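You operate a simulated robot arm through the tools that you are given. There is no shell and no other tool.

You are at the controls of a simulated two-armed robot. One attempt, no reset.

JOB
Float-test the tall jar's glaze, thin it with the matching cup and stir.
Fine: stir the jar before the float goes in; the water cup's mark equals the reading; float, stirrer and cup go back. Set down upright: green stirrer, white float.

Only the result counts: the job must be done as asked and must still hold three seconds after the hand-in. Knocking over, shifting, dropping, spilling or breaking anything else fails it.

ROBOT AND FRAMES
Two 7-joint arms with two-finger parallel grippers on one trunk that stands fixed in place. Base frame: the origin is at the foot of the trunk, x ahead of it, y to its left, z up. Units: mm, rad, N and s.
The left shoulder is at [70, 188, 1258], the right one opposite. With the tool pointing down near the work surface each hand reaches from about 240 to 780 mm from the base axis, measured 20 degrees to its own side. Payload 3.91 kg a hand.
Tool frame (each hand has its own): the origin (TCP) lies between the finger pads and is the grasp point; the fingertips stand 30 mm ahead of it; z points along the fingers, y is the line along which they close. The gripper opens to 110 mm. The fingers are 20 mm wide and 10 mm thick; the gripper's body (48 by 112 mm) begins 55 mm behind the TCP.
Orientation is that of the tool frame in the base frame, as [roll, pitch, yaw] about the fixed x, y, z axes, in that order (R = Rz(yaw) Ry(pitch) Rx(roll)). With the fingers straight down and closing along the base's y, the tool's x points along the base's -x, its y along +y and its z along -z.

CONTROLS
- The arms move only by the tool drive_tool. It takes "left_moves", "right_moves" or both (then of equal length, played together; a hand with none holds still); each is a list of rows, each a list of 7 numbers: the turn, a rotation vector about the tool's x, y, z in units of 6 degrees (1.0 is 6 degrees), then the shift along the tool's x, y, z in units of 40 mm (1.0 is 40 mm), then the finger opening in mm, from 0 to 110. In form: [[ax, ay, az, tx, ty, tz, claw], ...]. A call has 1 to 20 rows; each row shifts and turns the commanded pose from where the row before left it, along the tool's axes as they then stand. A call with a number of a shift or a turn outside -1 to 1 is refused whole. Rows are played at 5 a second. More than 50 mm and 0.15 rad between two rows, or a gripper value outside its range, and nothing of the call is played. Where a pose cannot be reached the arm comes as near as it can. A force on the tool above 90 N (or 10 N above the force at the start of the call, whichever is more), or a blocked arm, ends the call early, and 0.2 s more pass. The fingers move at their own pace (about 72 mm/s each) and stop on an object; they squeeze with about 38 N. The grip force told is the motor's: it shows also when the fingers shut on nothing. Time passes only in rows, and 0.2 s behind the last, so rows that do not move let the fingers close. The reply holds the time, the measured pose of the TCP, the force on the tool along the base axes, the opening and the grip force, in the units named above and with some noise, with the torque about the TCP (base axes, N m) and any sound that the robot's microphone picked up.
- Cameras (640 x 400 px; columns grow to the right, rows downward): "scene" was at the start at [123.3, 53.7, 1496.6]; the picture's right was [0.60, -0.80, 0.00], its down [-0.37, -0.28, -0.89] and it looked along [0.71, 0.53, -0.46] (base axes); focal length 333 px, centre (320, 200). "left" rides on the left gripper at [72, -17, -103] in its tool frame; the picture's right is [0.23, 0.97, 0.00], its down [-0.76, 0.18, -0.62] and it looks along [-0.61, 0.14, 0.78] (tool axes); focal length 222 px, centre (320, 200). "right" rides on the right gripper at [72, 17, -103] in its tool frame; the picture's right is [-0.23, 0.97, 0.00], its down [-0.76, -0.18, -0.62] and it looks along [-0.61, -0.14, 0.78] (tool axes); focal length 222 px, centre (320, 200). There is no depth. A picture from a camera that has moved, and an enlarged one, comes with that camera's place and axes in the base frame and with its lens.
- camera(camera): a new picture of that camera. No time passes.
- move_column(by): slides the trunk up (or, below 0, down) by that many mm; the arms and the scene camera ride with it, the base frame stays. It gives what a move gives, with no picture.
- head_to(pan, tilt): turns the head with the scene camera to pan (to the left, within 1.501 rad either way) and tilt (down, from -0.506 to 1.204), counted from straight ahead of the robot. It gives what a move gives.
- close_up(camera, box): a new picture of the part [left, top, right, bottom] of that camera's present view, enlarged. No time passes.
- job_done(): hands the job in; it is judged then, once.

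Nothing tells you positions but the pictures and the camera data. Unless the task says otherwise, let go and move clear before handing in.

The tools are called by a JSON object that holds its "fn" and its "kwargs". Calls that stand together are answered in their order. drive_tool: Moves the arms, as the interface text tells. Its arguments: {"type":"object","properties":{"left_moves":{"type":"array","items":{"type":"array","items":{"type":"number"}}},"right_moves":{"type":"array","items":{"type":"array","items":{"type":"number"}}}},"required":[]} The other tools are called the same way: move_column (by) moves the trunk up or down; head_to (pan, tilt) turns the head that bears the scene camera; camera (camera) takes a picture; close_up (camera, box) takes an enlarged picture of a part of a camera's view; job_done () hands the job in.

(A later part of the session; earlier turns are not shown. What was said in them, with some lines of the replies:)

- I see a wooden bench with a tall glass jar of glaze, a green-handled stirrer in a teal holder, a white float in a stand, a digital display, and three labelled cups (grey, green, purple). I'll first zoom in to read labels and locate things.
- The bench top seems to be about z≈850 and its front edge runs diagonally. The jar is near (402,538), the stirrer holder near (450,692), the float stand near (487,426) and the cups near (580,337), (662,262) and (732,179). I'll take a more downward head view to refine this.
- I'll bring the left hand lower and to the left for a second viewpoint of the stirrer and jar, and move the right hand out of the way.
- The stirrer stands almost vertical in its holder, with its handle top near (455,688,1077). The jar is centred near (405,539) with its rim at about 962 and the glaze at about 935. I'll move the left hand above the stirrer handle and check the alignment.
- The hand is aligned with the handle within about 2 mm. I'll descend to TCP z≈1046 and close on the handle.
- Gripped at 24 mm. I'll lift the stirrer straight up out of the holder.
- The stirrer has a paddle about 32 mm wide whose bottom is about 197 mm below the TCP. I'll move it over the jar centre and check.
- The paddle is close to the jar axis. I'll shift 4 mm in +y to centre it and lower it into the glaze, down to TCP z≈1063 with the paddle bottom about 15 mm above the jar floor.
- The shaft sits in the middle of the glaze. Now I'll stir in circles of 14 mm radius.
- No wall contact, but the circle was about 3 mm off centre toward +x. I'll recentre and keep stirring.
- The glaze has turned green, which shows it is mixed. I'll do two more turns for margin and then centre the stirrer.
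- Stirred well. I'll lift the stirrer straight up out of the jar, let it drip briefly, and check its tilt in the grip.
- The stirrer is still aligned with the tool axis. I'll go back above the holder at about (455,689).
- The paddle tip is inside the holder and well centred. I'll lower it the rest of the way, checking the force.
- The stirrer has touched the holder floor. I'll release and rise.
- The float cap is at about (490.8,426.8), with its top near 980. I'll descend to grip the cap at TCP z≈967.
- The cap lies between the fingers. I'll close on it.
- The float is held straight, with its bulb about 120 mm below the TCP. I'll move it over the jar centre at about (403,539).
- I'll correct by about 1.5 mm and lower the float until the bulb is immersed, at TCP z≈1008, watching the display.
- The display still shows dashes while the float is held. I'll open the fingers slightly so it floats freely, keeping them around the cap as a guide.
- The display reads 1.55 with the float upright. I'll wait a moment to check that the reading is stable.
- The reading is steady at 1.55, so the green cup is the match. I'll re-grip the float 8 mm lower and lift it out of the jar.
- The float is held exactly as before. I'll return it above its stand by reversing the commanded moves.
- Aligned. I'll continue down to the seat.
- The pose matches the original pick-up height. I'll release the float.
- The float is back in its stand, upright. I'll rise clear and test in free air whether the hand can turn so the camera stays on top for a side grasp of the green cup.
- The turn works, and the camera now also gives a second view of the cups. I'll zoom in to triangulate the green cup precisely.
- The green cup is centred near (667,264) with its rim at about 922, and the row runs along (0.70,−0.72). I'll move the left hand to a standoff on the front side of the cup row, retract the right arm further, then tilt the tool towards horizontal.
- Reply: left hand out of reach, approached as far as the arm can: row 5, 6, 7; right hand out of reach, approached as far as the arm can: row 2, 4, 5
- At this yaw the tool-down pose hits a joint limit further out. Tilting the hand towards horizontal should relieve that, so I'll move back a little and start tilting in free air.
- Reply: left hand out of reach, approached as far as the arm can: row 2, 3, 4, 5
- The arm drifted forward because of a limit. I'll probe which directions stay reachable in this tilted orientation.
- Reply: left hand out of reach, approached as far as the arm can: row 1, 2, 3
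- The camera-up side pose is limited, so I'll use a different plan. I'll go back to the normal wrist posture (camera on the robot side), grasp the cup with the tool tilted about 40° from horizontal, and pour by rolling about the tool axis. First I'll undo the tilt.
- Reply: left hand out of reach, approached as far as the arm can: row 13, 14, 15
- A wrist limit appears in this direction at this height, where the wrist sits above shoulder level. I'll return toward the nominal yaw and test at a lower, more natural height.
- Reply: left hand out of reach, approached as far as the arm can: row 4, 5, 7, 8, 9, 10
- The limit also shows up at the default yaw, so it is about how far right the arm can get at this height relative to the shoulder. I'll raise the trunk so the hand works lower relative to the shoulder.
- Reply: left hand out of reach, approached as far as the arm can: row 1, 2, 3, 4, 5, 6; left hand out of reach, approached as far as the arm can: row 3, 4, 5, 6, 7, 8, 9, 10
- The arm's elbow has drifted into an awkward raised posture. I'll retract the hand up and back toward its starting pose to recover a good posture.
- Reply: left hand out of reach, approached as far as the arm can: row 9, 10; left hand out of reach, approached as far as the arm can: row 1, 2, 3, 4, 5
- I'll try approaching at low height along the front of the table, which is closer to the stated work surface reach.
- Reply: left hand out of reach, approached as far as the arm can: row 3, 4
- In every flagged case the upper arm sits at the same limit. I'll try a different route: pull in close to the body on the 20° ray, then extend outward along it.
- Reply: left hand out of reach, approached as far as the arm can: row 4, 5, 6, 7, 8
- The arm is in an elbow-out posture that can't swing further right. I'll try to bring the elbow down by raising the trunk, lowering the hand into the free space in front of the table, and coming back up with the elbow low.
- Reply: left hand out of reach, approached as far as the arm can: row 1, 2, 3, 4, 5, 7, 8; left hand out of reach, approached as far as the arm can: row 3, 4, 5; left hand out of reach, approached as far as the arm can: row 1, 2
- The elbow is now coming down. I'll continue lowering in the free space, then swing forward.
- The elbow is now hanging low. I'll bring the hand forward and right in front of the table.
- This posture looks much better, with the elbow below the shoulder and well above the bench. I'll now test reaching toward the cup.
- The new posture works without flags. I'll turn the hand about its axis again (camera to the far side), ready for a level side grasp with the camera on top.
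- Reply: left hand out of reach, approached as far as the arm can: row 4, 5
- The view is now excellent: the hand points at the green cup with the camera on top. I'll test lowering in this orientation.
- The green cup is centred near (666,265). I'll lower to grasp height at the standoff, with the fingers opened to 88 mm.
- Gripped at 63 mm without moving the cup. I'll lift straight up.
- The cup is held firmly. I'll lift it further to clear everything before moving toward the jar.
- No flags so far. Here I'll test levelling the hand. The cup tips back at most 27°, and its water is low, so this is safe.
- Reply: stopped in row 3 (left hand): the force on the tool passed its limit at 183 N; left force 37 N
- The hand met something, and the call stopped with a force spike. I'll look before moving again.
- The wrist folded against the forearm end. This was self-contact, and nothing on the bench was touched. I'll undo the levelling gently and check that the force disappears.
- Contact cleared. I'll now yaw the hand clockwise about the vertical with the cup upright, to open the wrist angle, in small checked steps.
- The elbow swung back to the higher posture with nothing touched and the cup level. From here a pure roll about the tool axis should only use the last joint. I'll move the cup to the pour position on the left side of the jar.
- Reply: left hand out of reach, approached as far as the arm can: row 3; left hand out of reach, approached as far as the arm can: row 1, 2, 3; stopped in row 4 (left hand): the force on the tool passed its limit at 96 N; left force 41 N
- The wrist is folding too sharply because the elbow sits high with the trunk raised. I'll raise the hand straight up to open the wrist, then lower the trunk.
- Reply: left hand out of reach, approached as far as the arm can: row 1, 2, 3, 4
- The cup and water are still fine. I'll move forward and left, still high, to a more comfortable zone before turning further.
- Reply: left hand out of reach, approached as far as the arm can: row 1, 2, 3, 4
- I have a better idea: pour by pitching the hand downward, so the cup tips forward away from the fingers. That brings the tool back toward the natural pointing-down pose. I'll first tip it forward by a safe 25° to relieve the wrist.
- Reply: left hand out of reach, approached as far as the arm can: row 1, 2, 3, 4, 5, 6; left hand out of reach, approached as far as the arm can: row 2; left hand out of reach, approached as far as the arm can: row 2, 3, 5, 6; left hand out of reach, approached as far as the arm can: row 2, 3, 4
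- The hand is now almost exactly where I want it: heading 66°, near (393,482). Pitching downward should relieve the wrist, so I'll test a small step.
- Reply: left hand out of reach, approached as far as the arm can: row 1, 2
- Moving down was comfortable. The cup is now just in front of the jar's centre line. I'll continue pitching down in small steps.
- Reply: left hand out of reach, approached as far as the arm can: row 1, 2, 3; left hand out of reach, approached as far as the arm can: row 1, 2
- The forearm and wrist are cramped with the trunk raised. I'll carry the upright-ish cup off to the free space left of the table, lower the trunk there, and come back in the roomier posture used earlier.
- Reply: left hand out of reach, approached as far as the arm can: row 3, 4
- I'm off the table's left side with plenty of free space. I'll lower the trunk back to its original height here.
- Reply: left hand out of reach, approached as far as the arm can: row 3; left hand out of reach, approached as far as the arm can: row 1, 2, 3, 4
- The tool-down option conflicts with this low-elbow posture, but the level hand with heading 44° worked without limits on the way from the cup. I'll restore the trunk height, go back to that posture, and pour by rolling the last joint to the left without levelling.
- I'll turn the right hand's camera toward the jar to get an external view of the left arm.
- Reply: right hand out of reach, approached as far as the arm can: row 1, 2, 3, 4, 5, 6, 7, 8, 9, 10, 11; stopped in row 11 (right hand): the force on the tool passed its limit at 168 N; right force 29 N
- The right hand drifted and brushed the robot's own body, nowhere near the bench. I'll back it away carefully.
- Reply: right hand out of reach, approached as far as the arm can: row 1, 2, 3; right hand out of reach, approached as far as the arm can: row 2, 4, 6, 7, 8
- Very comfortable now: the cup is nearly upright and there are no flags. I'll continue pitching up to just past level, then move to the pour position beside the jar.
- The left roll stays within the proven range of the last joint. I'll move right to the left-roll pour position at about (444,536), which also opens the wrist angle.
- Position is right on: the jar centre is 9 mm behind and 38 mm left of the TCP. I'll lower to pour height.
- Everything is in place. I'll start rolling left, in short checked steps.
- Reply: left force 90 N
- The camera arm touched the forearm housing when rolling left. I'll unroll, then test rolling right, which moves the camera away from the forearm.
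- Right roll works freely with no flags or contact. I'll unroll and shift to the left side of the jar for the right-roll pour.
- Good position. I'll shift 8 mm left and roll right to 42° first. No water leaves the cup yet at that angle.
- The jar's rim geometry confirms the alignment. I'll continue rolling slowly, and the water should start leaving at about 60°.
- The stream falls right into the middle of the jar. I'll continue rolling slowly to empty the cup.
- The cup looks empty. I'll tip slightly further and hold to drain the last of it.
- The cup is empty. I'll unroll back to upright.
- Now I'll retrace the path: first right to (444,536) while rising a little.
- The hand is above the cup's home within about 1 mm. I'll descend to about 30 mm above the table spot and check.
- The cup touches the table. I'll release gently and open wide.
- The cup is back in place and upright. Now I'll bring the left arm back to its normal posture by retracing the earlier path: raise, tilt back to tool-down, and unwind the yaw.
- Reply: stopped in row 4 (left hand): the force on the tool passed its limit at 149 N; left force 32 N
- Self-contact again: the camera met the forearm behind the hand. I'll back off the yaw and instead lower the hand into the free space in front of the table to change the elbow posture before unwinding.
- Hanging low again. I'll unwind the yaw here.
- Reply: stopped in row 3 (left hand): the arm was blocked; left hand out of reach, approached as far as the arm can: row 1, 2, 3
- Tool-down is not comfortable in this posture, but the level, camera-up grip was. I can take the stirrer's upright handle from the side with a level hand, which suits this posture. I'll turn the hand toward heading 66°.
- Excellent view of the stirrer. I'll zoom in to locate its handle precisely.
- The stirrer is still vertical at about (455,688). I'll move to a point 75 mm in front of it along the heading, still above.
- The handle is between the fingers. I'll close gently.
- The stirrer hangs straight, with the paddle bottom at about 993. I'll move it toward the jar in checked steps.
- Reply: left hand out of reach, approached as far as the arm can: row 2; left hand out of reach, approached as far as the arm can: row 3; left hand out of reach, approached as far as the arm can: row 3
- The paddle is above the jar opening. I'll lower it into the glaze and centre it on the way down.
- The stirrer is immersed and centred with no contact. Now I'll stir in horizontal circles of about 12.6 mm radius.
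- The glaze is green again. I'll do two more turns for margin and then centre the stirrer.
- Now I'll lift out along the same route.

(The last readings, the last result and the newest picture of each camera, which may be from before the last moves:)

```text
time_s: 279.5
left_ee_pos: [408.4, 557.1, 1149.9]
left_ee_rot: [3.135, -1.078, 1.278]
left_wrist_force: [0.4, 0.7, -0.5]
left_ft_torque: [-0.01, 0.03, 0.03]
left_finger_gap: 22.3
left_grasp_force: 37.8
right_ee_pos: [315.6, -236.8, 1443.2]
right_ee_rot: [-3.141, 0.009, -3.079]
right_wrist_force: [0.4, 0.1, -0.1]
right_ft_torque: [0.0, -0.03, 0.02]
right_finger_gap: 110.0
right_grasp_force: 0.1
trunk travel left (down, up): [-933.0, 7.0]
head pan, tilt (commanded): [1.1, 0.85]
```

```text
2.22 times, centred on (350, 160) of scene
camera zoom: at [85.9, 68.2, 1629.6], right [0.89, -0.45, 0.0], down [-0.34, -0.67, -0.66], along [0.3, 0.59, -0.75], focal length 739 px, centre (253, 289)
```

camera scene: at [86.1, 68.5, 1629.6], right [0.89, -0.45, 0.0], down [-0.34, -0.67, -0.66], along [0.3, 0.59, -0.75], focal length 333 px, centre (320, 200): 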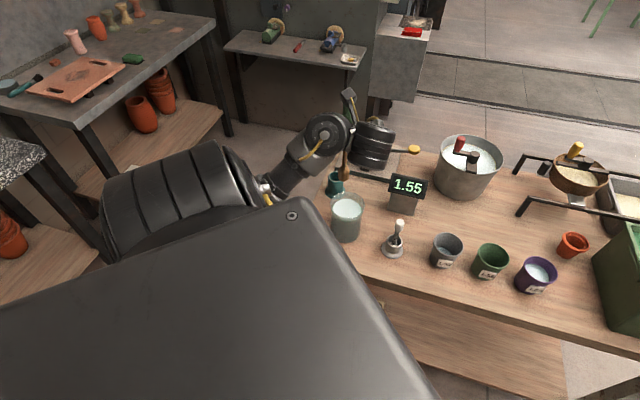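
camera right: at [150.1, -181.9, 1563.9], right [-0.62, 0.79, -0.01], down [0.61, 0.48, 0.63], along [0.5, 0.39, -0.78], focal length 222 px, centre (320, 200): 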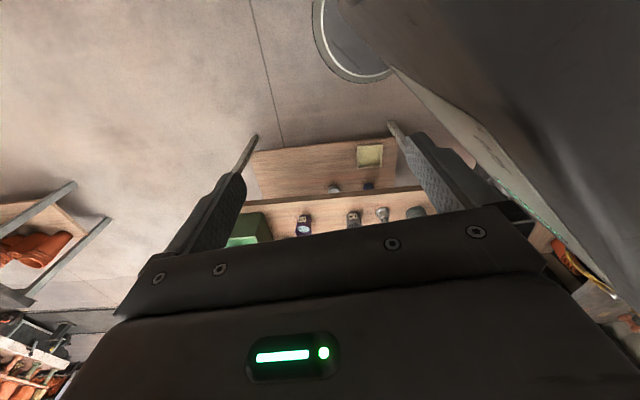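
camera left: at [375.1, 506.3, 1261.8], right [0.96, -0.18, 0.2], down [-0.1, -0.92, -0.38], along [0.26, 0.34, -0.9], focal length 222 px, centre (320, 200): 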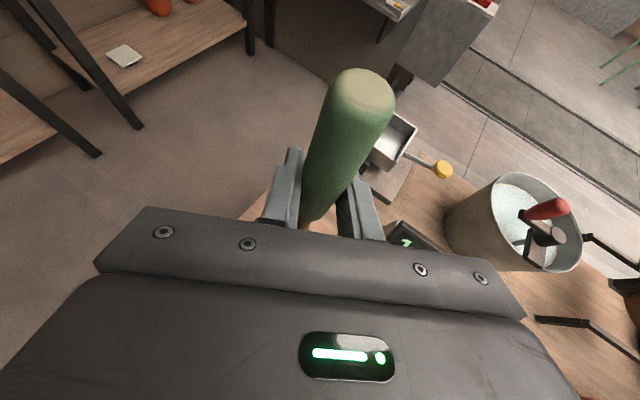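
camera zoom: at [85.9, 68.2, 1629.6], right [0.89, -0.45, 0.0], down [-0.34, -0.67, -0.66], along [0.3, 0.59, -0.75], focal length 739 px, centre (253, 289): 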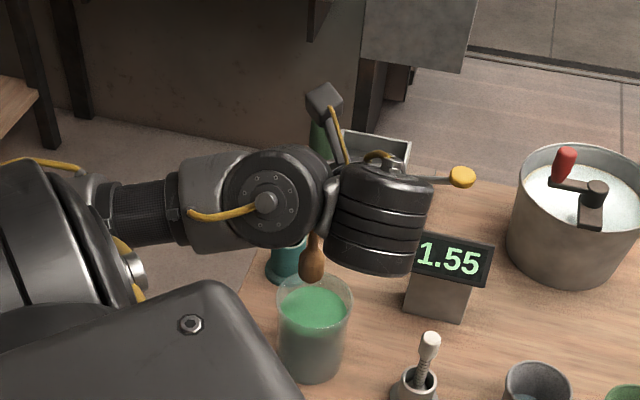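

{"fn": "drive_tool", "kwargs": {"left_moves": [[0, 0, 0, 0.363, 0.039, 0.594, 5], [0, 0, 0, 0.363, 0.039, 0.594, 5], [0, 0, 0, 0.363, 0.039, 0.594, 5], [0, 0, 0, 0.363, 0.039, 0.594, 5], [0, 0, 0, 0.363, 0.039, 0.594, 5], [0, 0, 0, 0, 0, 0, 5]]}}

{"fn": "camera", "kwargs": {"camera": "left"}}

{"fn": "close_up", "kwargs": {"camera": "scene", "box": [270, 70, 430, 250]}}

```text
time_s: 280.9
left_ee_pos: [456.4, 686.3, 1157.6]
left_ee_rot: [3.133, -1.079, 1.28]
left_wrist_force: [-1.1, 0.7, -0.6]
left_ft_torque: [0.0, 0.06, 0.03]
left_finger_gap: 22.4
left_grasp_force: 37.7
right_ee_pos: [316.2, -236.2, 1442.2]
right_ee_rot: [3.141, 0.011, -3.08]
right_wrist_force: [0.4, 0.1, 0.6]
right_ft_torque: [-0.01, 0.0, 0.02]
right_finger_gap: 110.1
right_grasp_force: 0.0
trunk travel left (down, up): [-933.0, 7.0]
head pan, tilt (commanded): [1.1, 0.85]
```

```text
taken
camera left: at [424.6, 636.2, 1269.7], right [0.96, -0.18, 0.2], down [-0.1, -0.92, -0.38], along [0.26, 0.34, -0.9], focal length 222 px, centre (320, 200)
```

left: 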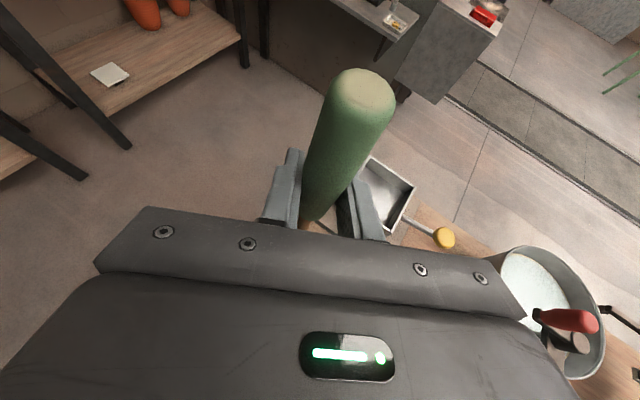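

```text
2.22 times, centred on (350, 160) of scene
camera zoom: at [85.7, 68.0, 1629.7], right [0.89, -0.45, 0.0], down [-0.34, -0.67, -0.66], along [0.3, 0.59, -0.75], focal length 739 px, centre (253, 289)
```

zoom: 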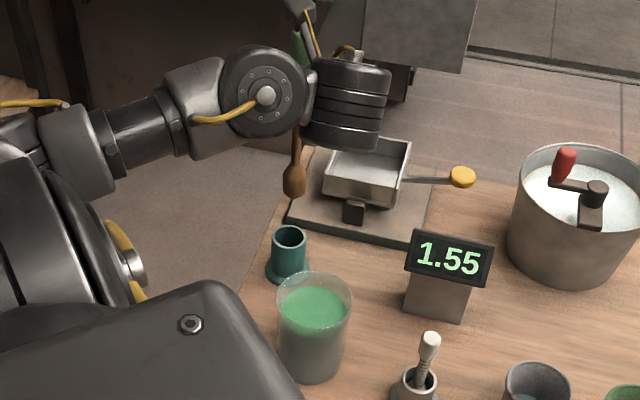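

{"fn": "drive_tool", "kwargs": {"left_moves": [[0, 0, 0, -0.44, -0.056, 0.24, 5], [0, 0, 0, -0.44, 0, 0.236, 5], [0, 0, 0, -0.44, 0, 0.236, 5], [0, 0, 0, 0, 0, 0, 5]]}}

{"fn": "camera", "kwargs": {"camera": "left"}}

{"fn": "close_up", "kwargs": {"camera": "scene", "box": [300, 110, 400, 230]}}

```text
time_s: 281.9
left_ee_pos: [454.0, 688.2, 1098.0]
left_ee_rot: [3.133, -1.079, 1.279]
left_wrist_force: [-0.6, 0.1, -1.0]
left_ft_torque: [-0.03, -0.02, 0.0]
left_finger_gap: 22.3
left_grasp_force: 37.3
right_ee_pos: [314.9, -236.4, 1442.1]
right_ee_rot: [3.14, 0.012, -3.079]
right_wrist_force: [0.5, -0.5, 1.0]
right_ft_torque: [-0.01, -0.01, -0.01]
right_finger_gap: 110.2
right_grasp_force: 0.1
trunk travel left (down, up): [-933.0, 7.0]
head pan, tilt (commanded): [1.1, 0.85]
```

```text
taken
camera left: at [421.4, 637.9, 1209.7], right [0.96, -0.18, 0.2], down [-0.1, -0.92, -0.38], along [0.26, 0.34, -0.9], focal length 222 px, centre (320, 200)
```

left: 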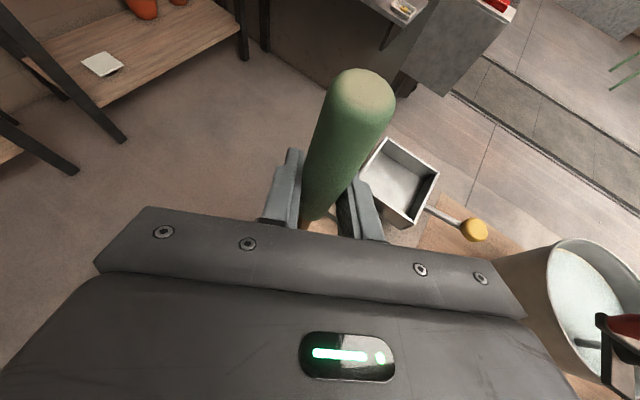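

```text
3.33 times, centred on (350, 170) of scene
camera zoom: at [85.7, 68.4, 1629.6], right [0.89, -0.45, 0.0], down [-0.34, -0.67, -0.66], along [0.3, 0.59, -0.75], focal length 1109 px, centre (220, 300)
```

zoom: 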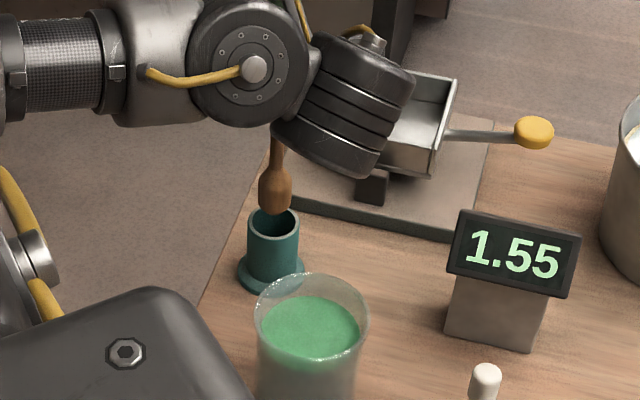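

{"fn": "drive_tool", "kwargs": {"left_moves": [[0, 0, 0, -0.226, 0.033, 0.106, 5], [0, 0, 0, -0.33, 0, 0.177, 5], [0, 0, 0, 0, 0, 0, 5]]}}

{"fn": "camera", "kwargs": {"camera": "left"}}

{"fn": "close_up", "kwargs": {"camera": "scene", "box": [300, 110, 400, 230]}}

```text
time_s: 282.7
left_ee_pos: [455.3, 685.6, 1073.4]
left_ee_rot: [3.134, -1.08, 1.28]
left_wrist_force: [0.8, 0.0, -1.1]
left_ft_torque: [-0.01, -0.04, 0.01]
left_finger_gap: 22.0
left_grasp_force: 38.2
right_ee_pos: [315.5, -235.9, 1442.2]
right_ee_rot: [-3.14, 0.011, -3.08]
right_wrist_force: [-0.7, 0.1, -0.6]
right_ft_torque: [-0.01, -0.04, 0.02]
right_finger_gap: 110.1
right_grasp_force: 0.1
trunk travel left (down, up): [-933.0, 7.0]
head pan, tilt (commanded): [1.1, 0.85]
```

```text
taken
camera left: at [423.2, 636.7, 1185.1], right [0.96, -0.18, 0.2], down [-0.1, -0.92, -0.38], along [0.26, 0.34, -0.9], focal length 222 px, centre (320, 200)
```

left: 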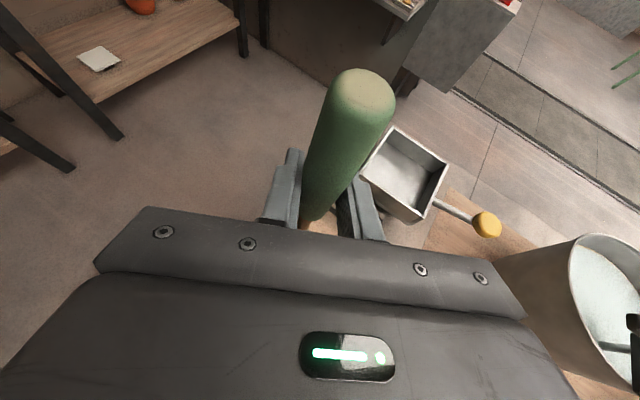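

```text
3.33 times, centred on (350, 170) of scene
camera zoom: at [85.5, 68.4, 1629.7], right [0.89, -0.45, 0.0], down [-0.34, -0.67, -0.66], along [0.3, 0.59, -0.75], focal length 1109 px, centre (220, 300)
```

zoom: 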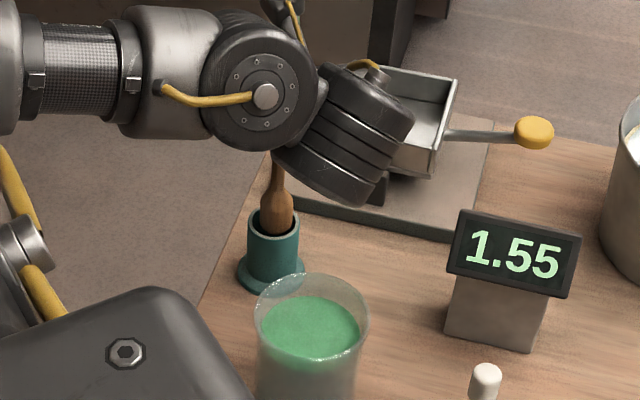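

The paddle is inside the holder. I'll continue down to just above the seat.

{"fn": "drive_tool", "kwargs": {"left_moves": [[0, 0, 0, -0.43, -0.01, 0.23, 5], [0, 0, 0, -0.43, 0, 0.23, 5], [0, 0, 0, -0.38, 0, 0.2, 5], [0, 0, 0, 0, 0, 0, 5]]}}

{"fn": "camera", "kwargs": {"camera": "left"}}

{"fn": "close_up", "kwargs": {"camera": "scene", "box": [300, 110, 400, 230]}}

```text
time_s: 283.7
left_ee_pos: [456.3, 688.9, 1017.2]
left_ee_rot: [3.136, -1.08, 1.278]
left_wrist_force: [-0.1, 0.0, -0.9]
left_ft_torque: [-0.01, 0.0, -0.03]
left_finger_gap: 22.4
left_grasp_force: 37.9
right_ee_pos: [315.7, -236.7, 1440.7]
right_ee_rot: [-3.142, 0.011, -3.081]
right_wrist_force: [0.4, -0.1, -0.4]
right_ft_torque: [0.01, -0.05, 0.0]
right_finger_gap: 110.1
right_grasp_force: 0.0
trunk travel left (down, up): [-933.0, 7.0]
head pan, tilt (commanded): [1.1, 0.85]
```

```text
taken
camera left: at [423.2, 637.9, 1129.2], right [0.96, -0.18, 0.2], down [-0.1, -0.92, -0.38], along [0.26, 0.34, -0.9], focal length 222 px, centre (320, 200)
```

left: 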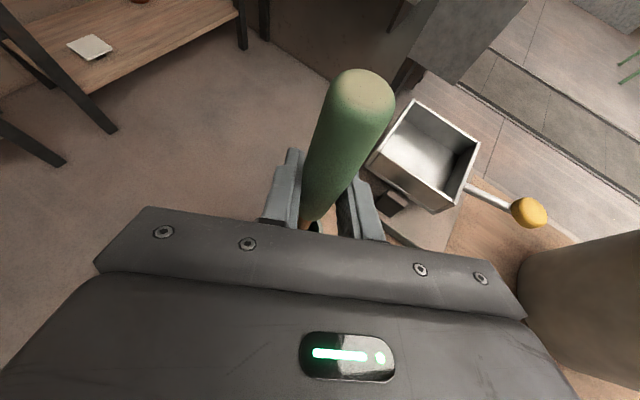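

```text
3.33 times, centred on (350, 170) of scene
camera zoom: at [85.8, 68.2, 1629.6], right [0.89, -0.45, 0.0], down [-0.34, -0.67, -0.66], along [0.3, 0.59, -0.75], focal length 1109 px, centre (220, 300)
```

zoom: 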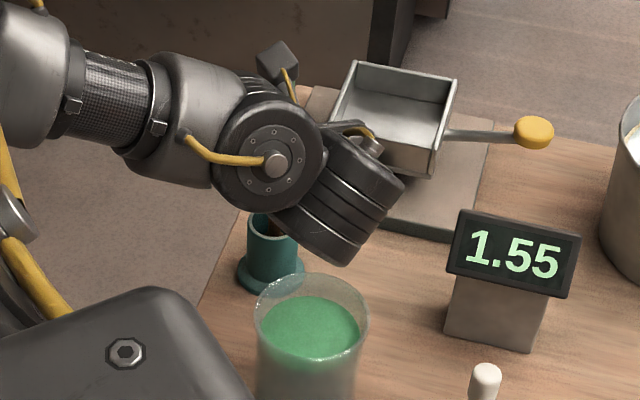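

{"fn": "drive_tool", "kwargs": {"left_moves": [[0, 0, 0, -0.06, 0, 0.028, 5], [0, 0, 0, -0.055, 0, 0.026, 5], [0, 0, 0, 0, 0, 0, 5]]}}

{"fn": "camera", "kwargs": {"camera": "left"}}

```text
time_s: 284.5
left_ee_pos: [456.4, 686.8, 1012.4]
left_ee_rot: [3.134, -1.078, 1.28]
left_wrist_force: [0.5, -0.2, -0.6]
left_ft_torque: [0.0, -0.02, 0.02]
left_finger_gap: 22.0
left_grasp_force: 38.4
right_ee_pos: [315.5, -236.7, 1441.5]
right_ee_rot: [-3.14, 0.009, -3.079]
right_wrist_force: [0.2, -0.4, 0.3]
right_ft_torque: [-0.03, -0.01, 0.03]
right_finger_gap: 110.3
right_grasp_force: 0.1
trunk travel left (down, up): [-933.0, 7.0]
head pan, tilt (commanded): [1.1, 0.85]
```

```text
taken
camera left: at [423.3, 636.8, 1124.0], right [0.96, -0.18, 0.2], down [-0.1, -0.92, -0.38], along [0.26, 0.34, -0.9], focal length 222 px, centre (320, 200)
```

left: 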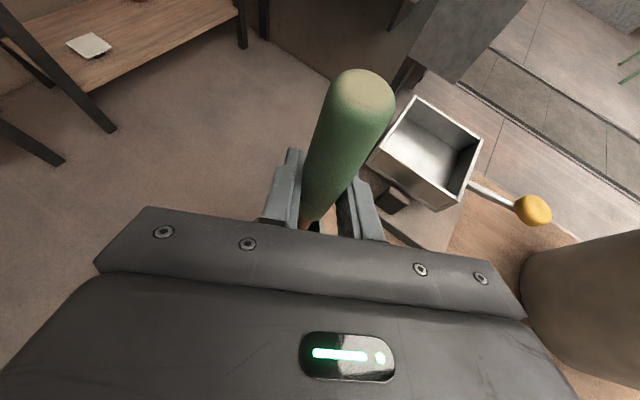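

{"fn": "drive_tool", "kwargs": {"left_moves": [[0, 0, 0, -0.025, 0, 0.013, 5], [0, 0, 0, 0, 0, 0, 5], [0, 0, 0, 0, 0, 0, 5]]}}

{"fn": "drive_tool", "kwargs": {"left_moves": [[0, 0, 0, -0.02, 0, 0.01, 5], [0, 0, 0, 0, 0, 0, 5], [0, 0, 0, 0, 0, 0, 5]]}}

```text
time_s: 285.3
left_ee_pos: [455.8, 686.9, 1011.1]
left_ee_rot: [3.133, -1.081, 1.281]
left_wrist_force: [-0.3, 0.7, 3.6]
left_ft_torque: [0.15, 0.0, 0.0]
left_finger_gap: 22.0
left_grasp_force: 38.1
right_ee_pos: [316.0, -237.3, 1442.1]
right_ee_rot: [-3.139, 0.012, -3.081]
right_wrist_force: [0.0, -0.7, 0.1]
right_ft_torque: [0.03, 0.02, 0.0]
right_finger_gap: 110.1
right_grasp_force: 0.1
trunk travel left (down, up): [-933.0, 7.0]
head pan, tilt (commanded): [1.1, 0.85]
```

```text
time_s: 286.1
left_ee_pos: [455.6, 685.8, 1012.6]
left_ee_rot: [3.129, -1.08, 1.282]
left_wrist_force: [1.1, 3.1, 9.9]
left_ft_torque: [0.5, -0.21, -0.01]
left_finger_gap: 22.1
left_grasp_force: 38.0
right_ee_pos: [316.0, -236.4, 1442.0]
right_ee_rot: [3.139, 0.013, -3.081]
right_wrist_force: [0.3, -0.1, 1.2]
right_ft_torque: [-0.01, 0.0, 0.0]
right_finger_gap: 110.2
right_grasp_force: 0.1
trunk travel left (down, up): [-933.0, 7.0]
head pan, tilt (commanded): [1.1, 0.85]
```

Seated. I'll relieve the pressure slightly and open the fingers.

{"fn": "drive_tool", "kwargs": {"left_moves": [[0, 0, 0, 0.02, 0, -0.01, 5], [0, 0, 0, 0, 0, 0, 5], [0, 0, 0, 0, 0, 0, 24], [0, 0, 0, 0, 0, 0, 28], [0, 0, 0, 0, 0, 0, 36], [0, 0, 0, 0, 0, 0, 48], [0, 0, 0, 0, 0, 0, 60], [0, 0, 0, 0, 0, 0, 60]]}}

{"fn": "camera", "kwargs": {"camera": "left"}}

```text
time_s: 287.9
left_ee_pos: [456.0, 685.1, 1011.2]
left_ee_rot: [3.134, -1.078, 1.279]
left_wrist_force: [0.4, 0.3, 0.6]
left_ft_torque: [0.04, 0.02, 0.04]
left_finger_gap: 60.1
left_grasp_force: 0.0
right_ee_pos: [315.5, -236.5, 1443.3]
right_ee_rot: [-3.139, 0.011, -3.08]
right_wrist_force: [-0.8, -0.1, -0.1]
right_ft_torque: [0.0, -0.02, 0.01]
right_finger_gap: 110.0
right_grasp_force: 0.0
trunk travel left (down, up): [-933.0, 7.0]
head pan, tilt (commanded): [1.1, 0.85]
```

```text
taken
camera left: at [422.9, 635.8, 1122.7], right [0.96, -0.18, 0.2], down [-0.1, -0.92, -0.38], along [0.26, 0.34, -0.9], focal length 222 px, centre (320, 200)
```

left: 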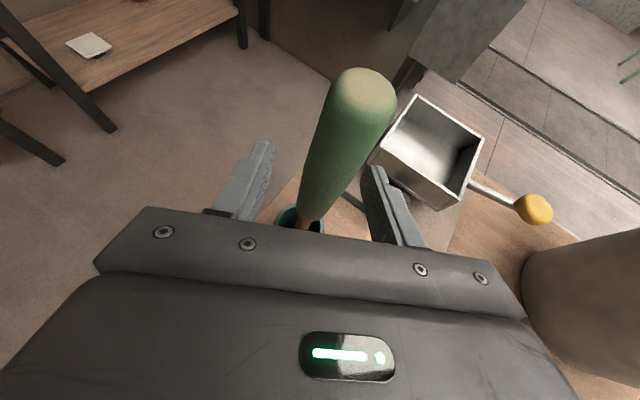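

The stirrer stands in its holder. I'll back away along the approach line, then rise clear.

{"fn": "drive_tool", "kwargs": {"left_moves": [[0, 0, 0, -0.15, 0, -0.28, 60], [0, 0, 0, -0.25, 0, -0.46, 60], [0, 0, 0, -0.25, 0, -0.46, 60], [0, 0, 0, -0.22, 0, -0.4, 60], [0, 0, 0, 0, 0, 0, 60]]}}

{"fn": "drive_tool", "kwargs": {"left_moves": [[0, 0, 0, 0.6, 0, -0.32, 60], [0, 0, 0, 0.6, 0, -0.32, 60], [0, 0, 0, 0.6, 0, -0.32, 60], [0, 0, 0, -0.2, -0.2875, -0.38, 60], [0, 0, 0, -0.2, -0.2875, -0.38, 60], [0, 0, 0, -0.2, -0.2875, -0.38, 60], [0, 0, 0, 0, 0, 0, 60]]}}

{"fn": "camera", "kwargs": {"camera": "left"}}

{"fn": "camera", "kwargs": {"camera": "scene"}}

```text
time_s: 289.1
left_ee_pos: [434.4, 615.6, 1011.4]
left_ee_rot: [3.135, -1.078, 1.28]
left_wrist_force: [0.2, -0.5, -0.8]
left_ft_torque: [-0.01, -0.01, -0.06]
left_finger_gap: 60.2
left_grasp_force: 0.0
right_ee_pos: [315.1, -235.4, 1442.0]
right_ee_rot: [-3.141, 0.011, -3.081]
right_wrist_force: [0.7, 0.1, 0.6]
right_ft_torque: [-0.01, 0.01, -0.02]
right_finger_gap: 110.2
right_grasp_force: 0.0
trunk travel left (down, up): [-933.0, 7.0]
head pan, tilt (commanded): [1.1, 0.85]
```

```text
time_s: 290.7
left_ee_pos: [385.1, 577.4, 1092.3]
left_ee_rot: [3.135, -1.079, 1.28]
left_wrist_force: [-0.9, -0.4, -0.4]
left_ft_torque: [-0.03, 0.03, -0.01]
left_finger_gap: 59.8
left_grasp_force: 0.0
right_ee_pos: [316.4, -236.3, 1441.9]
right_ee_rot: [-3.141, 0.01, -3.08]
right_wrist_force: [1.1, -0.2, -0.1]
right_ft_torque: [-0.01, 0.0, 0.02]
right_finger_gap: 109.8
right_grasp_force: 0.1
trunk travel left (down, up): [-933.0, 7.0]
head pan, tilt (commanded): [1.1, 0.85]
```

```text
taken
camera left: at [352.6, 528.3, 1204.0], right [0.96, -0.18, 0.2], down [-0.1, -0.92, -0.38], along [0.26, 0.34, -0.9], focal length 222 px, centre (320, 200)
```

left: 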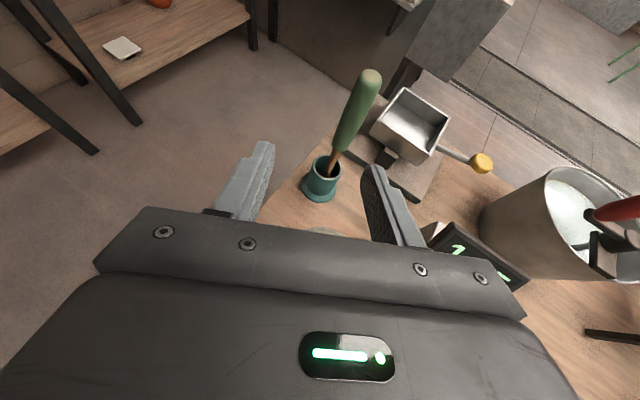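

```text
taken
camera scene: at [86.1, 68.2, 1629.6], right [0.89, -0.45, 0.0], down [-0.34, -0.67, -0.66], along [0.3, 0.59, -0.75], focal length 333 px, centre (320, 200)
```

scene: 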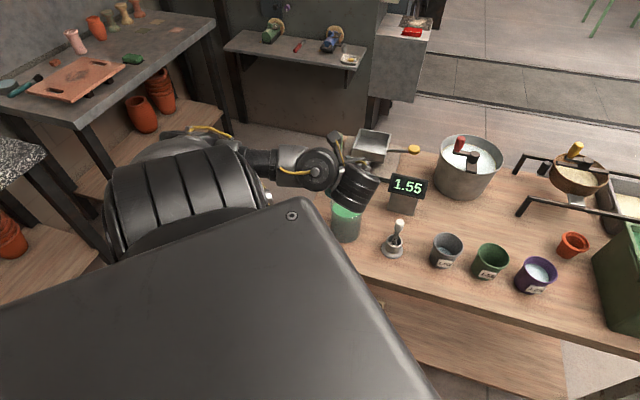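

{"fn": "drive_tool", "kwargs": {"left_moves": [[0, 0, 0, 0, -0.7, 0, 60], [0, 0, 0, 0, -0.7, 0, 60], [0, 0, 0, 0, -0.7, 0, 60], [0, 0, 0, 0, 0, 0, 60]]}}

{"fn": "head_to", "kwargs": {"pan": 0.75, "tilt": 0.8}}

{"fn": "camera", "kwargs": {"camera": "scene"}}

{"fn": "camera", "kwargs": {"camera": "left"}}

```text
time_s: 291.7
left_ee_pos: [306.4, 603.1, 1092.5]
left_ee_rot: [3.134, -1.079, 1.28]
left_wrist_force: [-0.7, -0.5, -0.5]
left_ft_torque: [-0.01, 0.0, 0.02]
left_finger_gap: 60.2
left_grasp_force: 0.1
right_ee_pos: [315.9, -236.3, 1441.9]
right_ee_rot: [3.141, 0.009, -3.08]
right_wrist_force: [0.2, 0.3, 0.7]
right_ft_torque: [0.02, 0.02, 0.01]
right_finger_gap: 109.9
right_grasp_force: 0.0
trunk travel left (down, up): [-933.0, 7.0]
head pan, tilt (commanded): [1.1, 0.85]
```

```text
time_s: 292.6
left_ee_pos: [305.5, 602.9, 1092.4]
left_ee_rot: [3.135, -1.077, 1.279]
left_wrist_force: [0.0, -0.2, 0.0]
left_ft_torque: [-0.01, 0.01, 0.0]
left_finger_gap: 59.7
left_grasp_force: 0.1
right_ee_pos: [315.6, -237.1, 1441.8]
right_ee_rot: [-3.141, 0.01, -3.081]
right_wrist_force: [0.5, 0.4, 0.6]
right_ft_torque: [-0.01, -0.05, -0.03]
right_finger_gap: 110.2
right_grasp_force: 0.0
trunk travel left (down, up): [-933.0, 7.0]
head pan, tilt (commanded): [0.75, 0.799]
```

```text
taken
camera scene: at [109.1, 53.6, 1633.7], right [0.68, -0.73, 0.0], down [-0.52, -0.49, -0.7], along [0.51, 0.48, -0.72], focal length 333 px, centre (320, 200)
```

scene: 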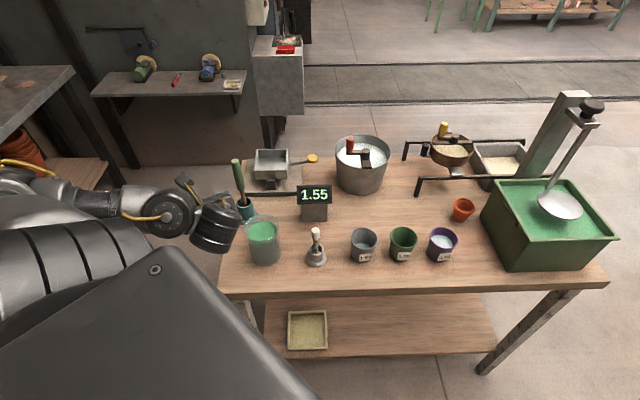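

```text
taken
camera left: at [273.0, 552.7, 1204.2], right [0.96, -0.18, 0.2], down [-0.1, -0.92, -0.38], along [0.26, 0.34, -0.9], focal length 222 px, centre (320, 200)
```

left: 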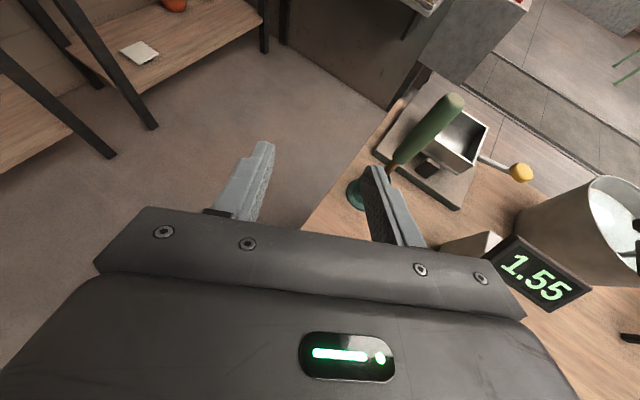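

Everything is back. I'll zoom in for a final check of all the objects.

{"fn": "close_up", "kwargs": {"camera": "scene", "box": [210, 140, 350, 280]}}

{"fn": "close_up", "kwargs": {"camera": "scene", "box": [330, 200, 480, 290]}}

```text
2.86 times, centred on (280, 210) of scene
camera zoom: at [109.1, 53.6, 1633.7], right [0.68, -0.73, 0.0], down [-0.52, -0.49, -0.7], along [0.51, 0.48, -0.72], focal length 951 px, centre (434, 171)
```

zoom: 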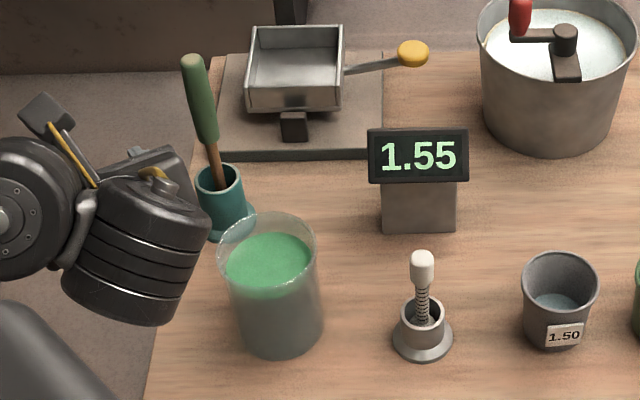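

```text
4.27 times, centred on (405, 245) of scene
camera zoom: at [109.1, 53.6, 1633.7], right [0.68, -0.73, 0.0], down [-0.52, -0.49, -0.7], along [0.51, 0.48, -0.72], focal length 1420 px, centre (-43, 8)
```

zoom: 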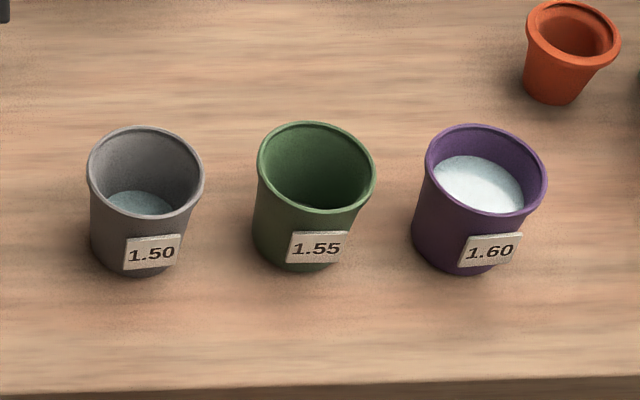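

All checks out. The glaze is green and mixed after thinning, the green 1.55 cup is empty and back in its place, the white float and the green stirrer stand upright in their holders, and both hands are clear. I'm handing in the job.

{"fn": "job_done", "kwargs": {}}

```text
The job is handed in.
```

The job is handed in. I don't have a pass or fail back, so what follows is what the cameras and force readings showed.

- **First stir:** I stirred the tall jar until the glaze turned evenly green, and only then put the float in.
- **Float test:** The display read 1.55 and held steady. The white float is back in its stand, upright.
- **Thinning:** I poured all the water from the green 1.55 cup into the jar, with the stream landing inside it. The cup is empty and back in its place.
- **Second stir:** I stirred until the glaze was green again. The green stirrer is back in its holder, upright.

The arm was cramped while I was moving the cup, and it touched itself several times; the right hand also brushed the robot's body once. The arm was also blocked once while I was repositioning it off the table, and I couldn't see what it met. Nothing on the bench moved or spilled that I could see, and both hands were clear when I handed in.
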